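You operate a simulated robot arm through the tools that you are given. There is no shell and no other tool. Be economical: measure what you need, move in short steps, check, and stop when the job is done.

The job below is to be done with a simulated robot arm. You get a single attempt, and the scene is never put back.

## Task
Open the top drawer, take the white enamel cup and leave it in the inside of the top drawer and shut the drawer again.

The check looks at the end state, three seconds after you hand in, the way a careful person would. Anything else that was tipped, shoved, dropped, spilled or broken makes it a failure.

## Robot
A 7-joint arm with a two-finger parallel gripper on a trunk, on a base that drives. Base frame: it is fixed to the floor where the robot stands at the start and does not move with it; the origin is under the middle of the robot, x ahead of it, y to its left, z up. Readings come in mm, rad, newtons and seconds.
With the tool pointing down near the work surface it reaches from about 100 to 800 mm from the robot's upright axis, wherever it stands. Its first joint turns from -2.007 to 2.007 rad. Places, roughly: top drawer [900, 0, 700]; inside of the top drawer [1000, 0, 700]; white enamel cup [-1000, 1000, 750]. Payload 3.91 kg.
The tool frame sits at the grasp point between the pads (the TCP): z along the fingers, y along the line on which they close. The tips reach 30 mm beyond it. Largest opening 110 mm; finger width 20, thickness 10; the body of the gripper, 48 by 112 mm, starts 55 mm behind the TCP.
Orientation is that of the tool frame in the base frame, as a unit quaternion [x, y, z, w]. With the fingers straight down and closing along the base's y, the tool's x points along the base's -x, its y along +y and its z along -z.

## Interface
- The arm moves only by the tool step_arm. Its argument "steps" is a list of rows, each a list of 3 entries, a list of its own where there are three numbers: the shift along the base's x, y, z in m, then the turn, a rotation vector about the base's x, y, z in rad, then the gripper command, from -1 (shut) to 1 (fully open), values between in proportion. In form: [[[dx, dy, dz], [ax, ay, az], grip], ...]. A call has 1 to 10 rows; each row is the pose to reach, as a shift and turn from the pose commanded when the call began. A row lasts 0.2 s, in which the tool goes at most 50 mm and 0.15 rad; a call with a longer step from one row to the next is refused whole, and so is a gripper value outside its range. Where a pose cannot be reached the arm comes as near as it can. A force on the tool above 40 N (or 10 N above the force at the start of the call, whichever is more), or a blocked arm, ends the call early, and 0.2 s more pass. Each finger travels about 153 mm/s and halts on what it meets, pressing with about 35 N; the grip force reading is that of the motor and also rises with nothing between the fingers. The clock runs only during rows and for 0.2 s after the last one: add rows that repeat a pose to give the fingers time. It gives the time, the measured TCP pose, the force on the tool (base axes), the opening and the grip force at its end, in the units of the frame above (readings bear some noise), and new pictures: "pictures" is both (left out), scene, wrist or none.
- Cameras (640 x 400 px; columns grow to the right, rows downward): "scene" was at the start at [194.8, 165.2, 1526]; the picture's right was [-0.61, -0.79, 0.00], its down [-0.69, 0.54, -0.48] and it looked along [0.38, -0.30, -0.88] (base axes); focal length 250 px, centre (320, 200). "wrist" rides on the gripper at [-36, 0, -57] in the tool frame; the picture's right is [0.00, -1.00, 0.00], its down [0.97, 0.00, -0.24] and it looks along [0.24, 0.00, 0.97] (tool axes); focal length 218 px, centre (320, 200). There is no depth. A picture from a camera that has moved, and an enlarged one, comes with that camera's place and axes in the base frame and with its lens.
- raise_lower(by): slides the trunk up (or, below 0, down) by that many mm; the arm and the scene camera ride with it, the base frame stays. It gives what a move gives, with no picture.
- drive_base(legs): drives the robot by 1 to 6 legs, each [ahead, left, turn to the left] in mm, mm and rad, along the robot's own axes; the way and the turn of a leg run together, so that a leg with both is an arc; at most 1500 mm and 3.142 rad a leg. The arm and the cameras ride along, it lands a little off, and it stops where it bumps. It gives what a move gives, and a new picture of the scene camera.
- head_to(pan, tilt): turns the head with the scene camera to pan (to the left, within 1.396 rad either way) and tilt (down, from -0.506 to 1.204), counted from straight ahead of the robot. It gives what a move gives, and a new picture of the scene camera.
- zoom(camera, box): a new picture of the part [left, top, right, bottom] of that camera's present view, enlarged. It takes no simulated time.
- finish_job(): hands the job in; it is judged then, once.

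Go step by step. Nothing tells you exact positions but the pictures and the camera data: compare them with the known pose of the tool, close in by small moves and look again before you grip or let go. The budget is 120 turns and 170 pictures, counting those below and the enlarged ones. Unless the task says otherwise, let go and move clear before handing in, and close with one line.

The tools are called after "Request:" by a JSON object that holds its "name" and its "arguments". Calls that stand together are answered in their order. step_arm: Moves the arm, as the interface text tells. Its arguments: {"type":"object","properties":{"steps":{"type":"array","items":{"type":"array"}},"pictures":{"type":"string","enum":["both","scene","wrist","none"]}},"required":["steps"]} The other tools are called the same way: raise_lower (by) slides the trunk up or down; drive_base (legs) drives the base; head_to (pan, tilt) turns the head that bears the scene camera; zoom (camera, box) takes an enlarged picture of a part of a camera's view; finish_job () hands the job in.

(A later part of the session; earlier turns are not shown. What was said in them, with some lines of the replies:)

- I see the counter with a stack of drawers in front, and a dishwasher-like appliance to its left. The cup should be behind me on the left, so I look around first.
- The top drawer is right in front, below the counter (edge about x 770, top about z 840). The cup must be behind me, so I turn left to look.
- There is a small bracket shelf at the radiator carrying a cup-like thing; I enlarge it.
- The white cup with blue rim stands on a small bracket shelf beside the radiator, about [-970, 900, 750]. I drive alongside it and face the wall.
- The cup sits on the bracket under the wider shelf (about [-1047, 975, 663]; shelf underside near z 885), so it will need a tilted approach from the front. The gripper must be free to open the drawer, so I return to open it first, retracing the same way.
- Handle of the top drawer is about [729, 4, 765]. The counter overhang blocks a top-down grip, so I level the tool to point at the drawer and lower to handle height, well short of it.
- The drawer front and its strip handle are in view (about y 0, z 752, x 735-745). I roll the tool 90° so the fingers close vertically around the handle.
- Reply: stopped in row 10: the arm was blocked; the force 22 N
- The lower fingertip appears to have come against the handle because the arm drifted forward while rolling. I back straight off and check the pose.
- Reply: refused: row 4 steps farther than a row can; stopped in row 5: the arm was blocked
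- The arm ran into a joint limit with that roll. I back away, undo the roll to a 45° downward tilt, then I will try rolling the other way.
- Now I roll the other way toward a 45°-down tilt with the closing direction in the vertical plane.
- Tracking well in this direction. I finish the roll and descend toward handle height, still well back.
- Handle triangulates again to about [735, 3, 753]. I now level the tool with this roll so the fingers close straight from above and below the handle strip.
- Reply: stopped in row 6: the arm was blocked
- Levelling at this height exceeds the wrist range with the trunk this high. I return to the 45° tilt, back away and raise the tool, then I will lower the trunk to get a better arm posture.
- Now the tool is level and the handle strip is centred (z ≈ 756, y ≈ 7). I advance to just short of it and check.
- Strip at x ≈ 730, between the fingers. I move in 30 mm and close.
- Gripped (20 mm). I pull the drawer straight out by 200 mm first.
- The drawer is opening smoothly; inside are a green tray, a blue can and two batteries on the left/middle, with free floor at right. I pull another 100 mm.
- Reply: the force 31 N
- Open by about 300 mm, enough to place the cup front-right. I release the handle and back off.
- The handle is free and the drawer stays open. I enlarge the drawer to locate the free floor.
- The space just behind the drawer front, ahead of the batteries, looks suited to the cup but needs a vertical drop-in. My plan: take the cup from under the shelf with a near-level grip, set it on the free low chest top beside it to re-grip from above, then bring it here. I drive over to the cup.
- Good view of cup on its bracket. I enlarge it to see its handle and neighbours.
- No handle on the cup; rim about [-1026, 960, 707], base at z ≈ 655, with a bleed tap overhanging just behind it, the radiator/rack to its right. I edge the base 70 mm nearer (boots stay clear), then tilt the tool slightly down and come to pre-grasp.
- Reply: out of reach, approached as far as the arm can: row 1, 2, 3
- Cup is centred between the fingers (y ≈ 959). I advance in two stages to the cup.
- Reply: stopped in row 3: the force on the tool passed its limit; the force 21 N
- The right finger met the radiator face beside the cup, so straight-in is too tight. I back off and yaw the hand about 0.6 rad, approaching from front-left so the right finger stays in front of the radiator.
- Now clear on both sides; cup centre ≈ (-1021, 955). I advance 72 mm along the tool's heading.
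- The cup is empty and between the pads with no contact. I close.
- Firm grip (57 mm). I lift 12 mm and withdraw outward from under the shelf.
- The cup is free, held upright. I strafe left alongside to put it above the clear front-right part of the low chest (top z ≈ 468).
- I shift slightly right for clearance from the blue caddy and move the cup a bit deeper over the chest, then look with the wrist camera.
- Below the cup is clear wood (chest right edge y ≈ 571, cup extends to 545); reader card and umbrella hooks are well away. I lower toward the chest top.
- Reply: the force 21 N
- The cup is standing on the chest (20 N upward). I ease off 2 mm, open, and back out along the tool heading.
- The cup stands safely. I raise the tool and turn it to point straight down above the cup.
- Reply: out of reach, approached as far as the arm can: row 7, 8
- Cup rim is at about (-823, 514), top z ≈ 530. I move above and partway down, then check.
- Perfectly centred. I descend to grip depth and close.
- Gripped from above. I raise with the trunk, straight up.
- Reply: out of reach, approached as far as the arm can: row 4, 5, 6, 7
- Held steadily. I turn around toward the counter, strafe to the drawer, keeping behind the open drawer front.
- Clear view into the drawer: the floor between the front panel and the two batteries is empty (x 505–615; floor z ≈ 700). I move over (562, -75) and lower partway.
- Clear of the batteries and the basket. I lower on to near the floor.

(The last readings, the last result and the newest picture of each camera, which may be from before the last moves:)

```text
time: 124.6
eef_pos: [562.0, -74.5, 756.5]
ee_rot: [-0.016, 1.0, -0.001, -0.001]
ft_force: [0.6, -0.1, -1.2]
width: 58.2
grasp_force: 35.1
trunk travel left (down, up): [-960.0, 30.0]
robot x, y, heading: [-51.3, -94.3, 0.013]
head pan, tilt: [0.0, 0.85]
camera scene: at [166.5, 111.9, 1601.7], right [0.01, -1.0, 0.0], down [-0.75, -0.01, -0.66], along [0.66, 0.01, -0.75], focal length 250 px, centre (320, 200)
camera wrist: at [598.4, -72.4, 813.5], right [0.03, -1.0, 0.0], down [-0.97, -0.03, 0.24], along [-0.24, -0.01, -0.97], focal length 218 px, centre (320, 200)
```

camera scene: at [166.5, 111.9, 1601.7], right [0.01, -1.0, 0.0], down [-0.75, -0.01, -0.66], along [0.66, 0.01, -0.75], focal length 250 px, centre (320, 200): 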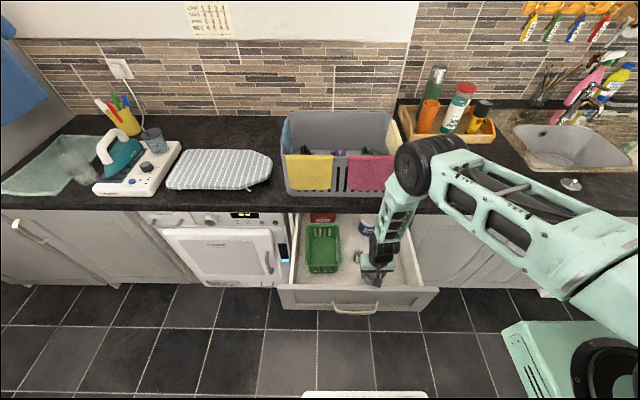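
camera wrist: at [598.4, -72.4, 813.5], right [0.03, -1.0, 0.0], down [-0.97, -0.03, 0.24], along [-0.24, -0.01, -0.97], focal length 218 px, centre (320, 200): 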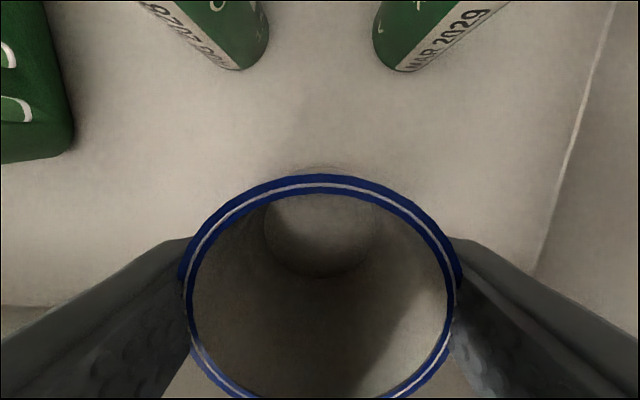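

Request:
{"name": "step_arm", "arguments": {"steps": [[[0, 0, -0.003], [0, 0, 0], -1], [[0, 0, -0.006], [0, 0, 0], -1], [[0, 0, -0.009], [0, 0, 0], -1], [[0, 0, -0.009], [0, 0, 0], -1]], "pictures": "wrist"}}

```text
time: 125.2
eef_pos: [562.8, -74.4, 754.7]
ee_rot: [-0.017, 1.0, 0.0, -0.001]
ft_force: [0.4, -4.3, 26.6]
width: 57.8
grasp_force: 35.2
trunk travel left (down, up): [-960.0, 30.0]
robot x, y, heading: [-47.3, -98.9, 0.015]
head pan, tilt: [0.0, 0.85]
stopped in row 3: the force on the tool passed its limit (the readings are from after the stop); the commanded pose is now the measured one
camera wrist: at [599.6, -72.2, 811.8], right [0.03, -1.0, 0.0], down [-0.97, -0.03, 0.24], along [-0.24, -0.01, -0.97], focal length 218 px, centre (320, 200)
```

wrist: 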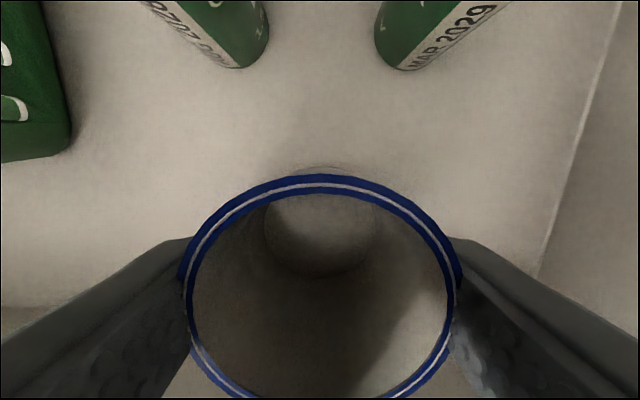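

Contact with the drawer floor. I open the fingers gently and rise straight up.

Request:
{"name": "step_arm", "arguments": {"steps": [[[0, 0, 0.001], [0, 0, 0], -0.1], [[0, 0, 0.001], [0, 0, 0], 0.15], [[0, 0, 0.001], [0, 0, 0], 0.5], [[0, 0, 0.001], [0, 0, 0], 0.5], [[0, 0, 0.02], [0, 0, 0], 0.5], [[0, 0, 0.05], [0, 0, 0], 0.5], [[0, 0, 0.09], [0, 0, 0], 0.5], [[0, 0, 0.13], [0, 0, 0], 0.5], [[0, 0, 0.17], [0, 0, 0], 0.5], [[0, 0, 0.19], [0, 0, 0], 0.5]]}}

```text
time: 127.4
eef_pos: [562.6, -74.8, 944.0]
ee_rot: [-0.017, 1.0, 0.0, -0.001]
ft_force: [-0.3, 0.1, 0.7]
width: 82.7
grasp_force: 0.0
trunk travel left (down, up): [-960.0, 30.0]
robot x, y, heading: [-51.4, -94.6, 0.014]
head pan, tilt: [0.0, 0.85]
camera scene: at [166.5, 111.8, 1601.7], right [0.01, -1.0, 0.0], down [-0.75, -0.01, -0.66], along [0.66, 0.01, -0.75], focal length 250 px, centre (320, 200)
camera wrist: at [599.8, -72.1, 1001.4], right [0.03, -1.0, 0.0], down [-0.97, -0.03, 0.24], along [-0.24, -0.01, -0.97], focal length 218 px, centre (320, 200)
```

scene: 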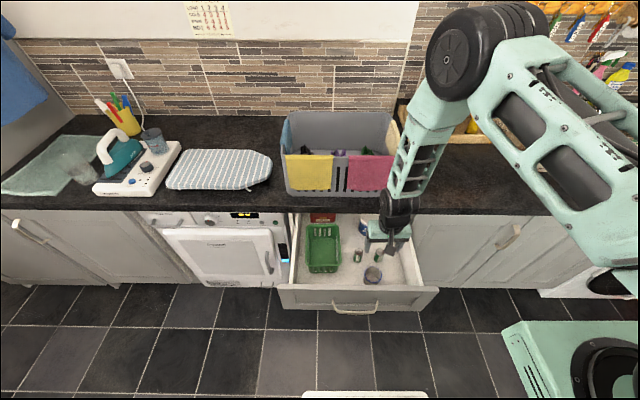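
wrist: 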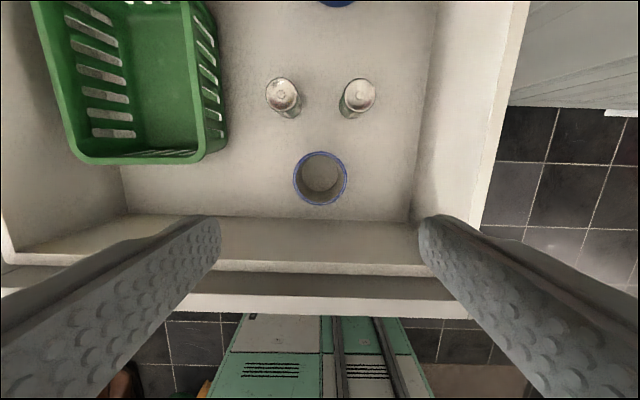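

The cup stands upright in the drawer, well clear of batteries and basket. I retreat back over the front panel, close the fingers and tilt the tool 45° for pushing the drawer shut.

Request:
{"name": "step_arm", "arguments": {"steps": [[[-0.04, 0.01, 0.01], [0, 0, 0], 0], [[-0.08, 0.02, 0.01], [0, 0, 0], -0.5], [[-0.12, 0.04, 0.01], [0, 0, 0], -1], [[-0.16, 0.06, 0.01], [0, 0, 0], -1], [[-0.2, 0.08, 0.0], [0, -0.131, 0], -1], [[-0.22, 0.08, -0.01], [0, -0.262, 0], -1], [[-0.23, 0.08, -0.02], [0, -0.393, 0], -1], [[-0.23, 0.08, -0.03], [0, -0.524, 0], -1], [[-0.23, 0.08, -0.04], [0, -0.654, 0], -1], [[-0.23, 0.08, -0.05], [0, -0.785, 0], -1]]}}

```text
time: 129.6
eef_pos: [332.5, 6.7, 892.2]
ee_rot: [-0.016, 0.924, -0.006, 0.383]
ft_force: [-0.2, 0.2, 0.5]
width: 0.2
grasp_force: 35.0
trunk travel left (down, up): [-960.0, 30.0]
robot x, y, heading: [-50.9, -98.1, 0.011]
head pan, tilt: [0.0, 0.85]
camera scene: at [166.6, 111.7, 1601.8], right [0.01, -1.0, 0.0], down [-0.75, -0.01, -0.66], along [0.66, 0.01, -0.75], focal length 250 px, centre (320, 200)
camera wrist: at [318.3, 7.6, 958.5], right [0.02, -1.0, 0.02], down [-0.86, -0.03, -0.52], along [0.52, -0.01, -0.86], focal length 218 px, centre (320, 200)
```

scene: 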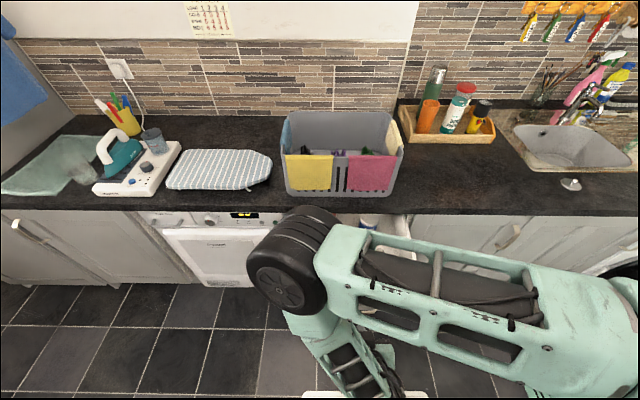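
wrist: 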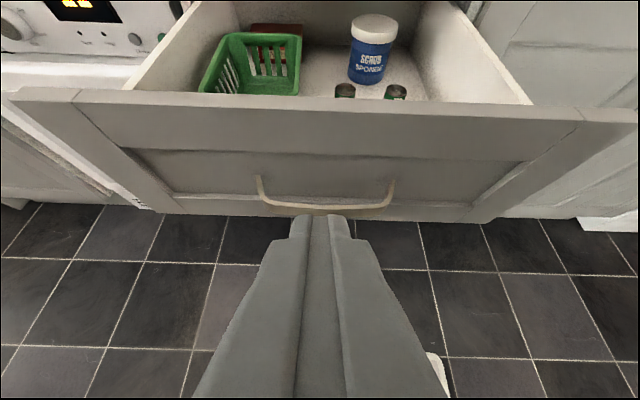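

The tool tip is aimed at the drawer's top rail (z 809–852), centred. I lower and move up to light contact.

Request:
{"name": "step_arm", "arguments": {"steps": [[[0, 0, -0.02], [0, 0, 0], -1], [[0.02, 0, -0.04], [0, 0, 0], -1], [[0.05, 0, -0.041], [0, 0, 0], -1], [[0.08, 0, -0.041], [0, 0, 0], -1], [[0.095, 0, -0.041], [0, 0, 0], -1], [[0.102, 0, -0.041], [0, 0, 0], -1], [[0.108, 0, -0.041], [0, 0, 0], -1], [[0.114, 0, -0.041], [0, 0, 0], -1]], "pictures": "wrist"}}

```text
time: 131.4
eef_pos: [446.7, 6.1, 853.3]
ee_rot: [-0.016, 0.924, -0.007, 0.382]
ft_force: [-0.3, -1.0, -0.1]
width: 0.0
grasp_force: 35.0
trunk travel left (down, up): [-960.0, 30.0]
robot x, y, heading: [-51.6, -96.4, 0.014]
head pan, tilt: [0.0, 0.85]
camera wrist: at [432.7, 7.8, 919.0], right [0.02, -1.0, 0.02], down [-0.86, -0.03, -0.52], along [0.52, -0.01, -0.86], focal length 218 px, centre (320, 200)
```

wrist: 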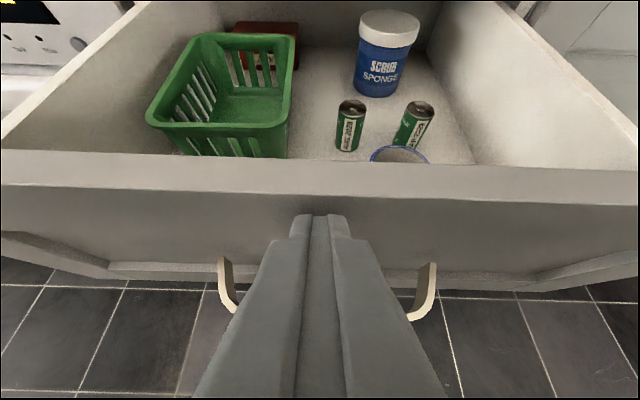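

I now push the drawer in slowly.

Request:
{"name": "step_arm", "arguments": {"steps": [[[0.005, 0, 0], [0, 0, 0], -1], [[0.013, 0, 0], [0, 0, 0], -1], [[0.023, 0, 0], [0, 0, 0], -1], [[0.033, 0, 0], [0, 0, 0], -1], [[0.043, 0, 0], [0, 0, 0], -1], [[0.053, 0, 0], [0, 0, 0], -1], [[0.063, 0, 0], [0, 0, 0], -1], [[0.073, 0, 0], [0, 0, 0], -1], [[0.083, 0, 0], [0, 0, 0], -1], [[0.09, 0, 0], [0, 0, 0], -1]]}}

```text
time: 133.6
eef_pos: [537.6, 7.0, 852.7]
ee_rot: [-0.016, 0.924, -0.007, 0.381]
ft_force: [0.3, 0.2, -0.7]
width: 0.1
grasp_force: 35.0
trunk travel left (down, up): [-960.0, 30.0]
robot x, y, heading: [-50.8, -95.4, 0.015]
head pan, tilt: [0.0, 0.85]
camera scene: at [166.4, 111.9, 1601.7], right [0.01, -1.0, 0.0], down [-0.75, -0.01, -0.66], along [0.66, 0.01, -0.75], focal length 250 px, centre (320, 200)
camera wrist: at [522.6, 8.2, 918.3], right [0.02, -1.0, 0.02], down [-0.86, -0.03, -0.51], along [0.52, -0.01, -0.86], focal length 218 px, centre (320, 200)
```

scene: 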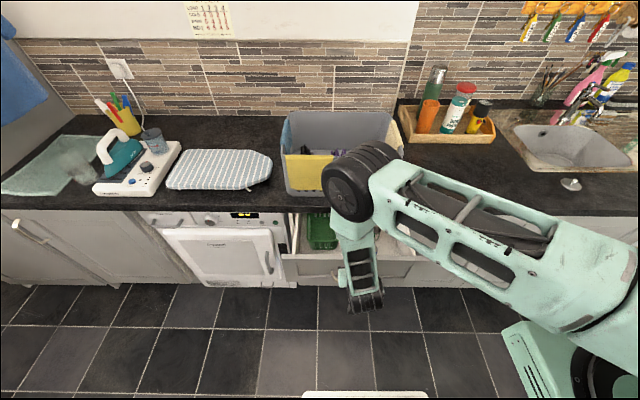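
wrist: 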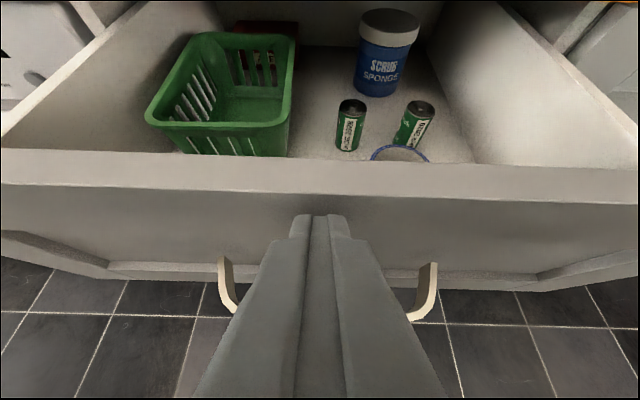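

Sliding smoothly with items steady. I continue.

Request:
{"name": "step_arm", "arguments": {"steps": [[[0.01, 0, 0], [0, 0, 0], -1], [[0.022, 0, 0], [0, 0, 0], -1], [[0.034, 0, 0], [0, 0, 0], -1], [[0.046, 0, 0], [0, 0, 0], -1], [[0.058, 0, 0], [0, 0, 0], -1], [[0.07, 0, 0], [0, 0, 0], -1], [[0.082, 0, 0], [0, 0, 0], -1], [[0.094, 0, 0], [0, 0, 0], -1], [[0.106, 0, 0], [0, 0, 0], -1], [[0.115, 0, 0], [0, 0, 0], -1]]}}

```text
time: 135.8
eef_pos: [650.3, 7.3, 851.3]
ee_rot: [-0.014, 0.924, -0.007, 0.381]
ft_force: [0.1, -0.6, 0.9]
width: 0.0
grasp_force: 34.6
trunk travel left (down, up): [-960.0, 30.0]
robot x, y, heading: [-51.2, -94.5, 0.012]
head pan, tilt: [0.0, 0.85]
camera scene: at [166.4, 111.9, 1601.7], right [0.01, -1.0, 0.0], down [-0.75, -0.01, -0.66], along [0.66, 0.01, -0.75], focal length 250 px, centre (320, 200)
camera wrist: at [637.1, 8.2, 918.4], right [0.02, -1.0, 0.02], down [-0.86, -0.03, -0.51], along [0.51, -0.01, -0.86], focal length 218 px, centre (320, 200)
```

scene: 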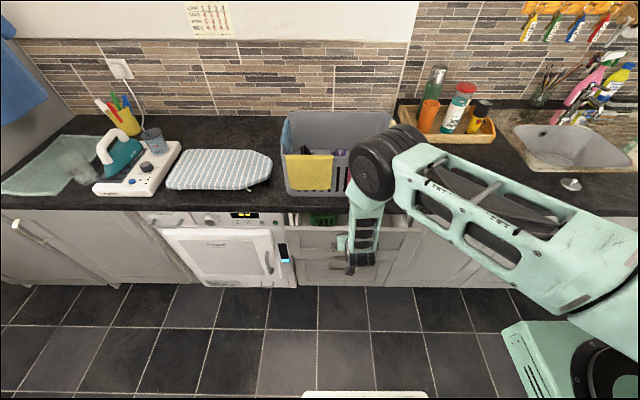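
wrist: 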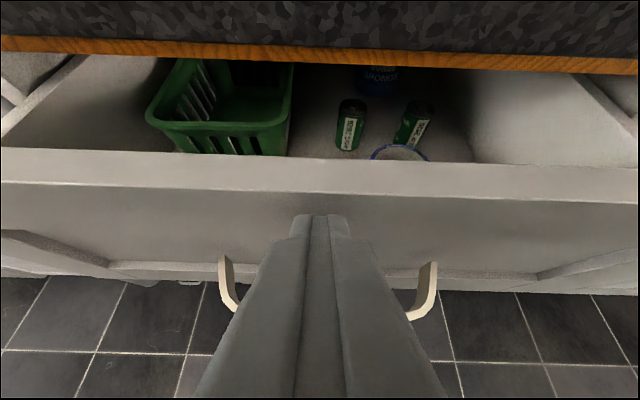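

Request:
{"name": "step_arm", "arguments": {"steps": [[[0.01, 0, 0], [0, 0, 0], -1], [[0.022, 0, 0], [0, 0, 0], -1], [[0.034, 0, 0], [0, 0, 0], -1], [[0.046, 0, 0], [0, 0, 0], -1], [[0.058, 0, 0], [0, 0, 0], -1], [[0.068, 0, 0], [0, 0, 0], -1], [[0.076, 0, 0], [0, 0, 0], -1], [[0.083, 0, 0], [0, 0, 0], -1], [[0.089, 0, 0], [0, 0, 0], -1], [[0.094, 0, 0], [0, 0, 0], -1]]}}

```text
time: 137.9
eef_pos: [734.9, 7.8, 846.6]
ee_rot: [-0.016, 0.927, -0.007, 0.374]
ft_force: [-10.8, 0.5, 3.5]
width: 0.0
grasp_force: 35.2
trunk travel left (down, up): [-960.0, 30.0]
robot x, y, heading: [-51.8, -96.1, 0.012]
head pan, tilt: [0.0, 0.85]
stopped in row 10: the force on the tool passed its limit (the readings are from after the stop); the commanded pose is now the measured one
camera scene: at [165.1, 111.8, 1601.8], right [0.01, -1.0, 0.0], down [-0.75, -0.01, -0.66], along [0.66, 0.01, -0.75], focal length 250 px, centre (320, 200)
camera wrist: at [721.7, 8.9, 913.4], right [0.03, -1.0, 0.03], down [-0.87, -0.03, -0.5], along [0.5, -0.01, -0.87], focal length 218 px, centre (320, 200)
```

scene: 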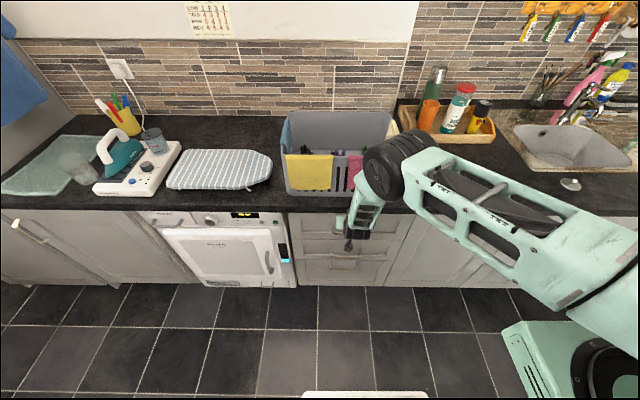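
wrist: 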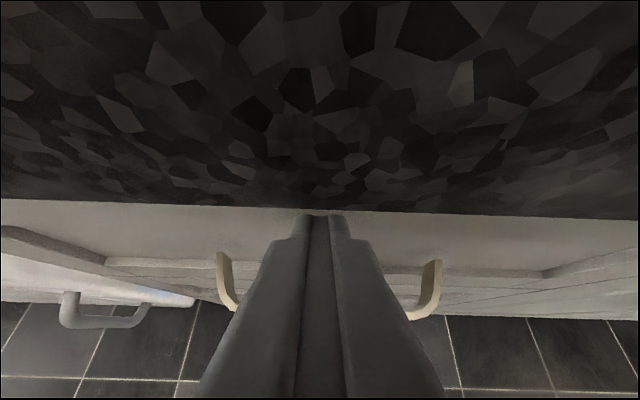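

The push met resistance near the end; the fingers may be touching the counter edge. I back off to check whether the drawer is flush.

Request:
{"name": "step_arm", "arguments": {"steps": [[[-0.03, 0, -0.005], [0, 0, 0], -1], [[-0.07, 0, -0.02], [0, 0, 0], -1], [[-0.11, 0, -0.04], [0, 0, 0], -1], [[-0.15, 0, -0.06], [0, -0.12, 0], -1], [[-0.19, 0, -0.08], [0, -0.24, 0], -1], [[-0.2, 0, -0.09], [0, -0.36, 0], -1], [[-0.2, 0, -0.09], [0, -0.36, 0], -1]]}}

```text
time: 139.5
eef_pos: [597.4, 30.5, 807.1]
ee_rot: [0.017, 0.82, 0.007, 0.573]
ft_force: [0.6, -0.1, -0.4]
width: 0.0
grasp_force: 35.2
trunk travel left (down, up): [-960.0, 30.0]
robot x, y, heading: [-49.8, -95.1, 0.013]
head pan, tilt: [0.0, 0.85]
camera scene: at [166.0, 111.8, 1601.7], right [0.01, -1.0, 0.0], down [-0.75, -0.01, -0.66], along [0.66, 0.01, -0.75], focal length 250 px, centre (320, 200)
camera wrist: at [556.8, 30.4, 860.7], right [-0.02, -1.0, -0.03], down [-0.56, 0.04, -0.83], along [0.83, 0.0, -0.56], focal length 218 px, centre (320, 200)
```

scene: 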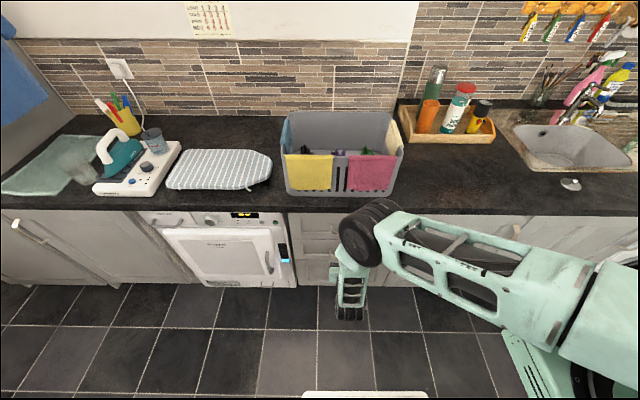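
wrist: 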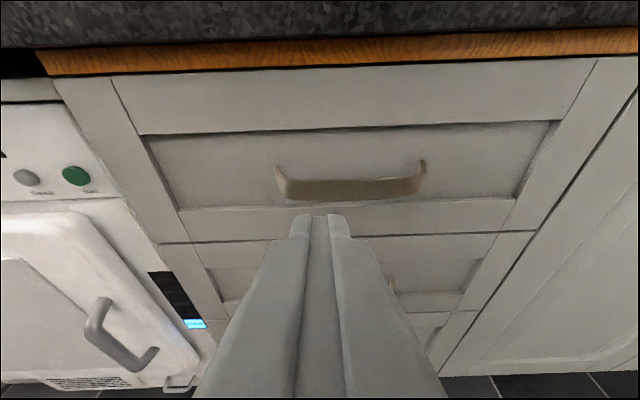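

Request:
{"name": "zoom", "arguments": {"camera": "wrist", "box": [420, 30, 640, 300]}}

Request:
{"name": "zoom", "arguments": {"camera": "wrist", "box": [40, 40, 260, 300]}}

```text
1.48 times, centred on (530, 165) of wrist
camera zoom: at [556.8, 30.4, 860.7], right [-0.02, -1.0, -0.03], down [-0.56, 0.04, -0.83], along [0.83, 0.0, -0.56], focal length 323 px, centre (9, 252)
```

zoom: 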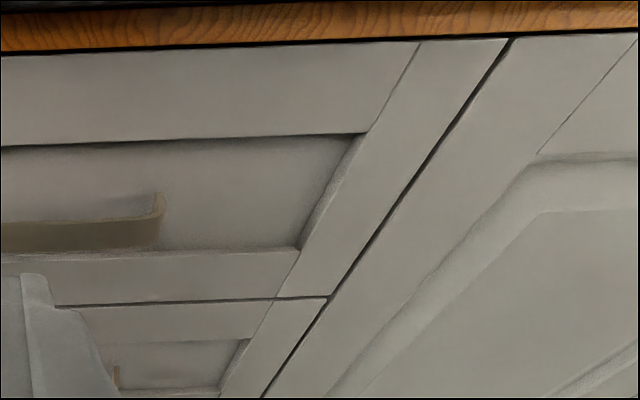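

```text
1.54 times, centred on (150, 170) of wrist
camera zoom: at [556.8, 30.4, 860.7], right [-0.02, -1.0, -0.03], down [-0.56, 0.04, -0.83], along [0.83, 0.0, -0.56], focal length 336 px, centre (582, 246)
```

zoom: 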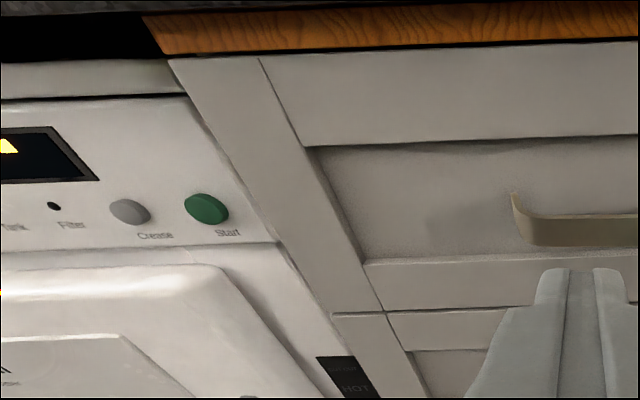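

The drawer looks flush (handle back at x ≈ 728). To be certain, I give one confirming push on the lower rail beside the handle, away from the counter edge.

Request:
{"name": "step_arm", "arguments": {"steps": [[[-0.01, 0.015, 0], [0, 0.12, 0], -1], [[-0.02, 0.03, -0.01], [0, 0.24, 0], -1], [[-0.02, 0.05, -0.02], [0, 0.36, 0], -1], [[-0.01, 0.07, -0.035], [0, 0.436, 0], -1], [[0, 0.085, -0.05], [0, 0.436, 0], -1], [[0.02, 0.09, -0.071], [0, 0.436, 0], -1], [[0.05, 0.09, -0.071], [0, 0.436, 0], -1], [[0.08, 0.09, -0.071], [0, 0.436, 0], -1], [[0.1, 0.09, -0.071], [0, 0.436, 0], -1]]}}

```text
time: 141.1
eef_pos: [652.1, 164.9, 775.9]
ee_rot: [0.004, 0.918, 0.042, 0.393]
ft_force: [-0.3, -0.8, 0.2]
width: 0.3
grasp_force: 35.0
trunk travel left (down, up): [-960.0, 30.0]
robot x, y, heading: [-51.9, -94.2, 0.012]
head pan, tilt: [0.0, 0.85]
stopped in row 7: the arm was blocked; the commanded pose is now the measured one
camera scene: at [165.9, 111.8, 1601.7], right [0.01, -1.0, 0.0], down [-0.75, -0.01, -0.66], along [0.66, 0.01, -0.75], focal length 250 px, centre (320, 200)
camera wrist: at [636.1, 159.3, 840.4], right [0.03, -1.0, -0.08], down [-0.84, 0.02, -0.54], along [0.54, 0.08, -0.84], focal length 218 px, centre (320, 200)
```

scene: 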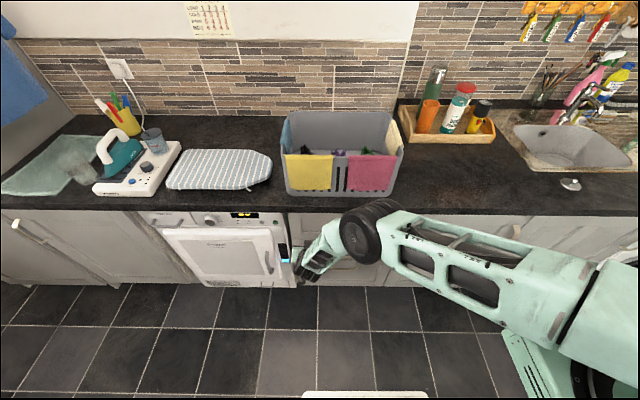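
wrist: 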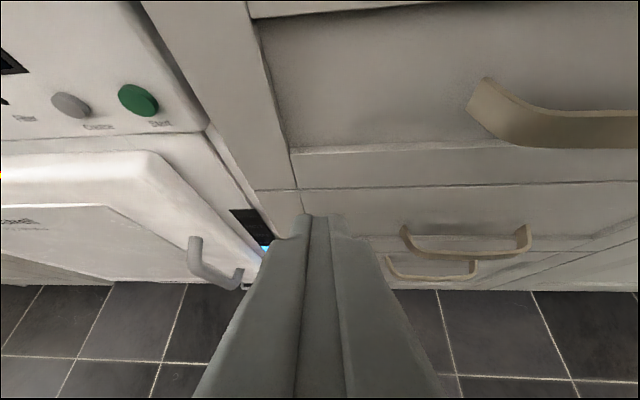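

The arm is at a joint limit here. I enlarge this good close view of the drawer edges to judge flushness instead.

Request:
{"name": "zoom", "arguments": {"camera": "wrist", "box": [180, 100, 420, 250]}}

```text
2.67 times, centred on (300, 175) of wrist
camera zoom: at [636.1, 159.3, 840.4], right [0.03, -1.0, -0.08], down [-0.84, 0.02, -0.54], along [0.54, 0.08, -0.84], focal length 582 px, centre (373, 267)
```

zoom: 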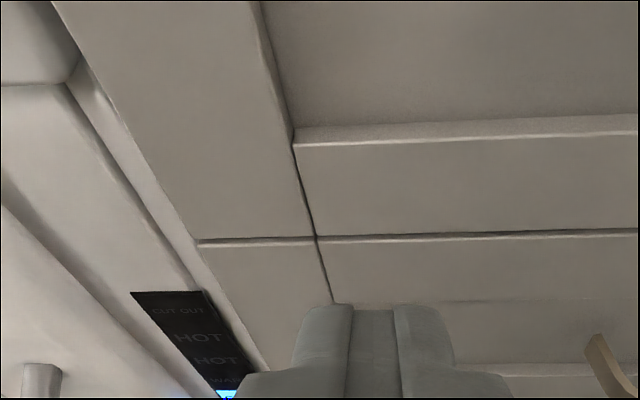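

The top drawer's edges run on continuously with the lower drawer, so it is fully shut. I back clear.

Request:
{"name": "drive_base", "arguments": {"legs": [[-200, 0, 0]]}}

```text
time: 142.7
eef_pos: [452.7, 164.3, 775.5]
ee_rot: [0.002, 0.918, 0.043, 0.394]
ft_force: [0.4, 0.3, -0.2]
width: 0.0
grasp_force: 35.2
trunk travel left (down, up): [-960.0, 30.0]
robot x, y, heading: [-255.0, -101.7, 0.024]
head pan, tilt: [0.0, 0.85]
camera scene: at [-33.1, 109.5, 1601.7], right [0.02, -1.0, 0.0], down [-0.75, -0.01, -0.66], along [0.66, 0.01, -0.75], focal length 250 px, centre (320, 200)
```

scene: 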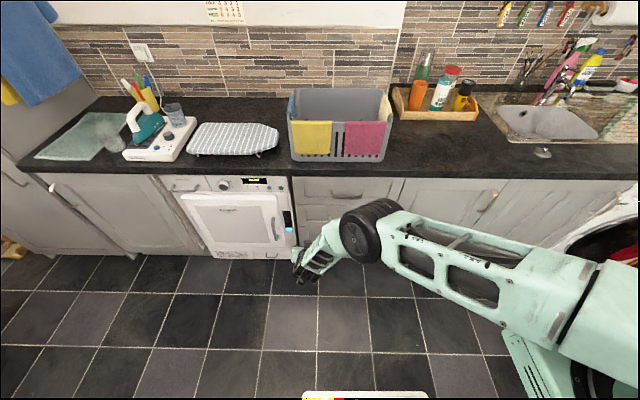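

The drawer is shut, the counter items are undisturbed and the arm is clear, so I hand in.

Request:
{"name": "finish_job", "arguments": {}}

```text
The job is handed in.
```

The white enamel cup is standing upright inside the top drawer, and the drawer is shut flush with the one below it.
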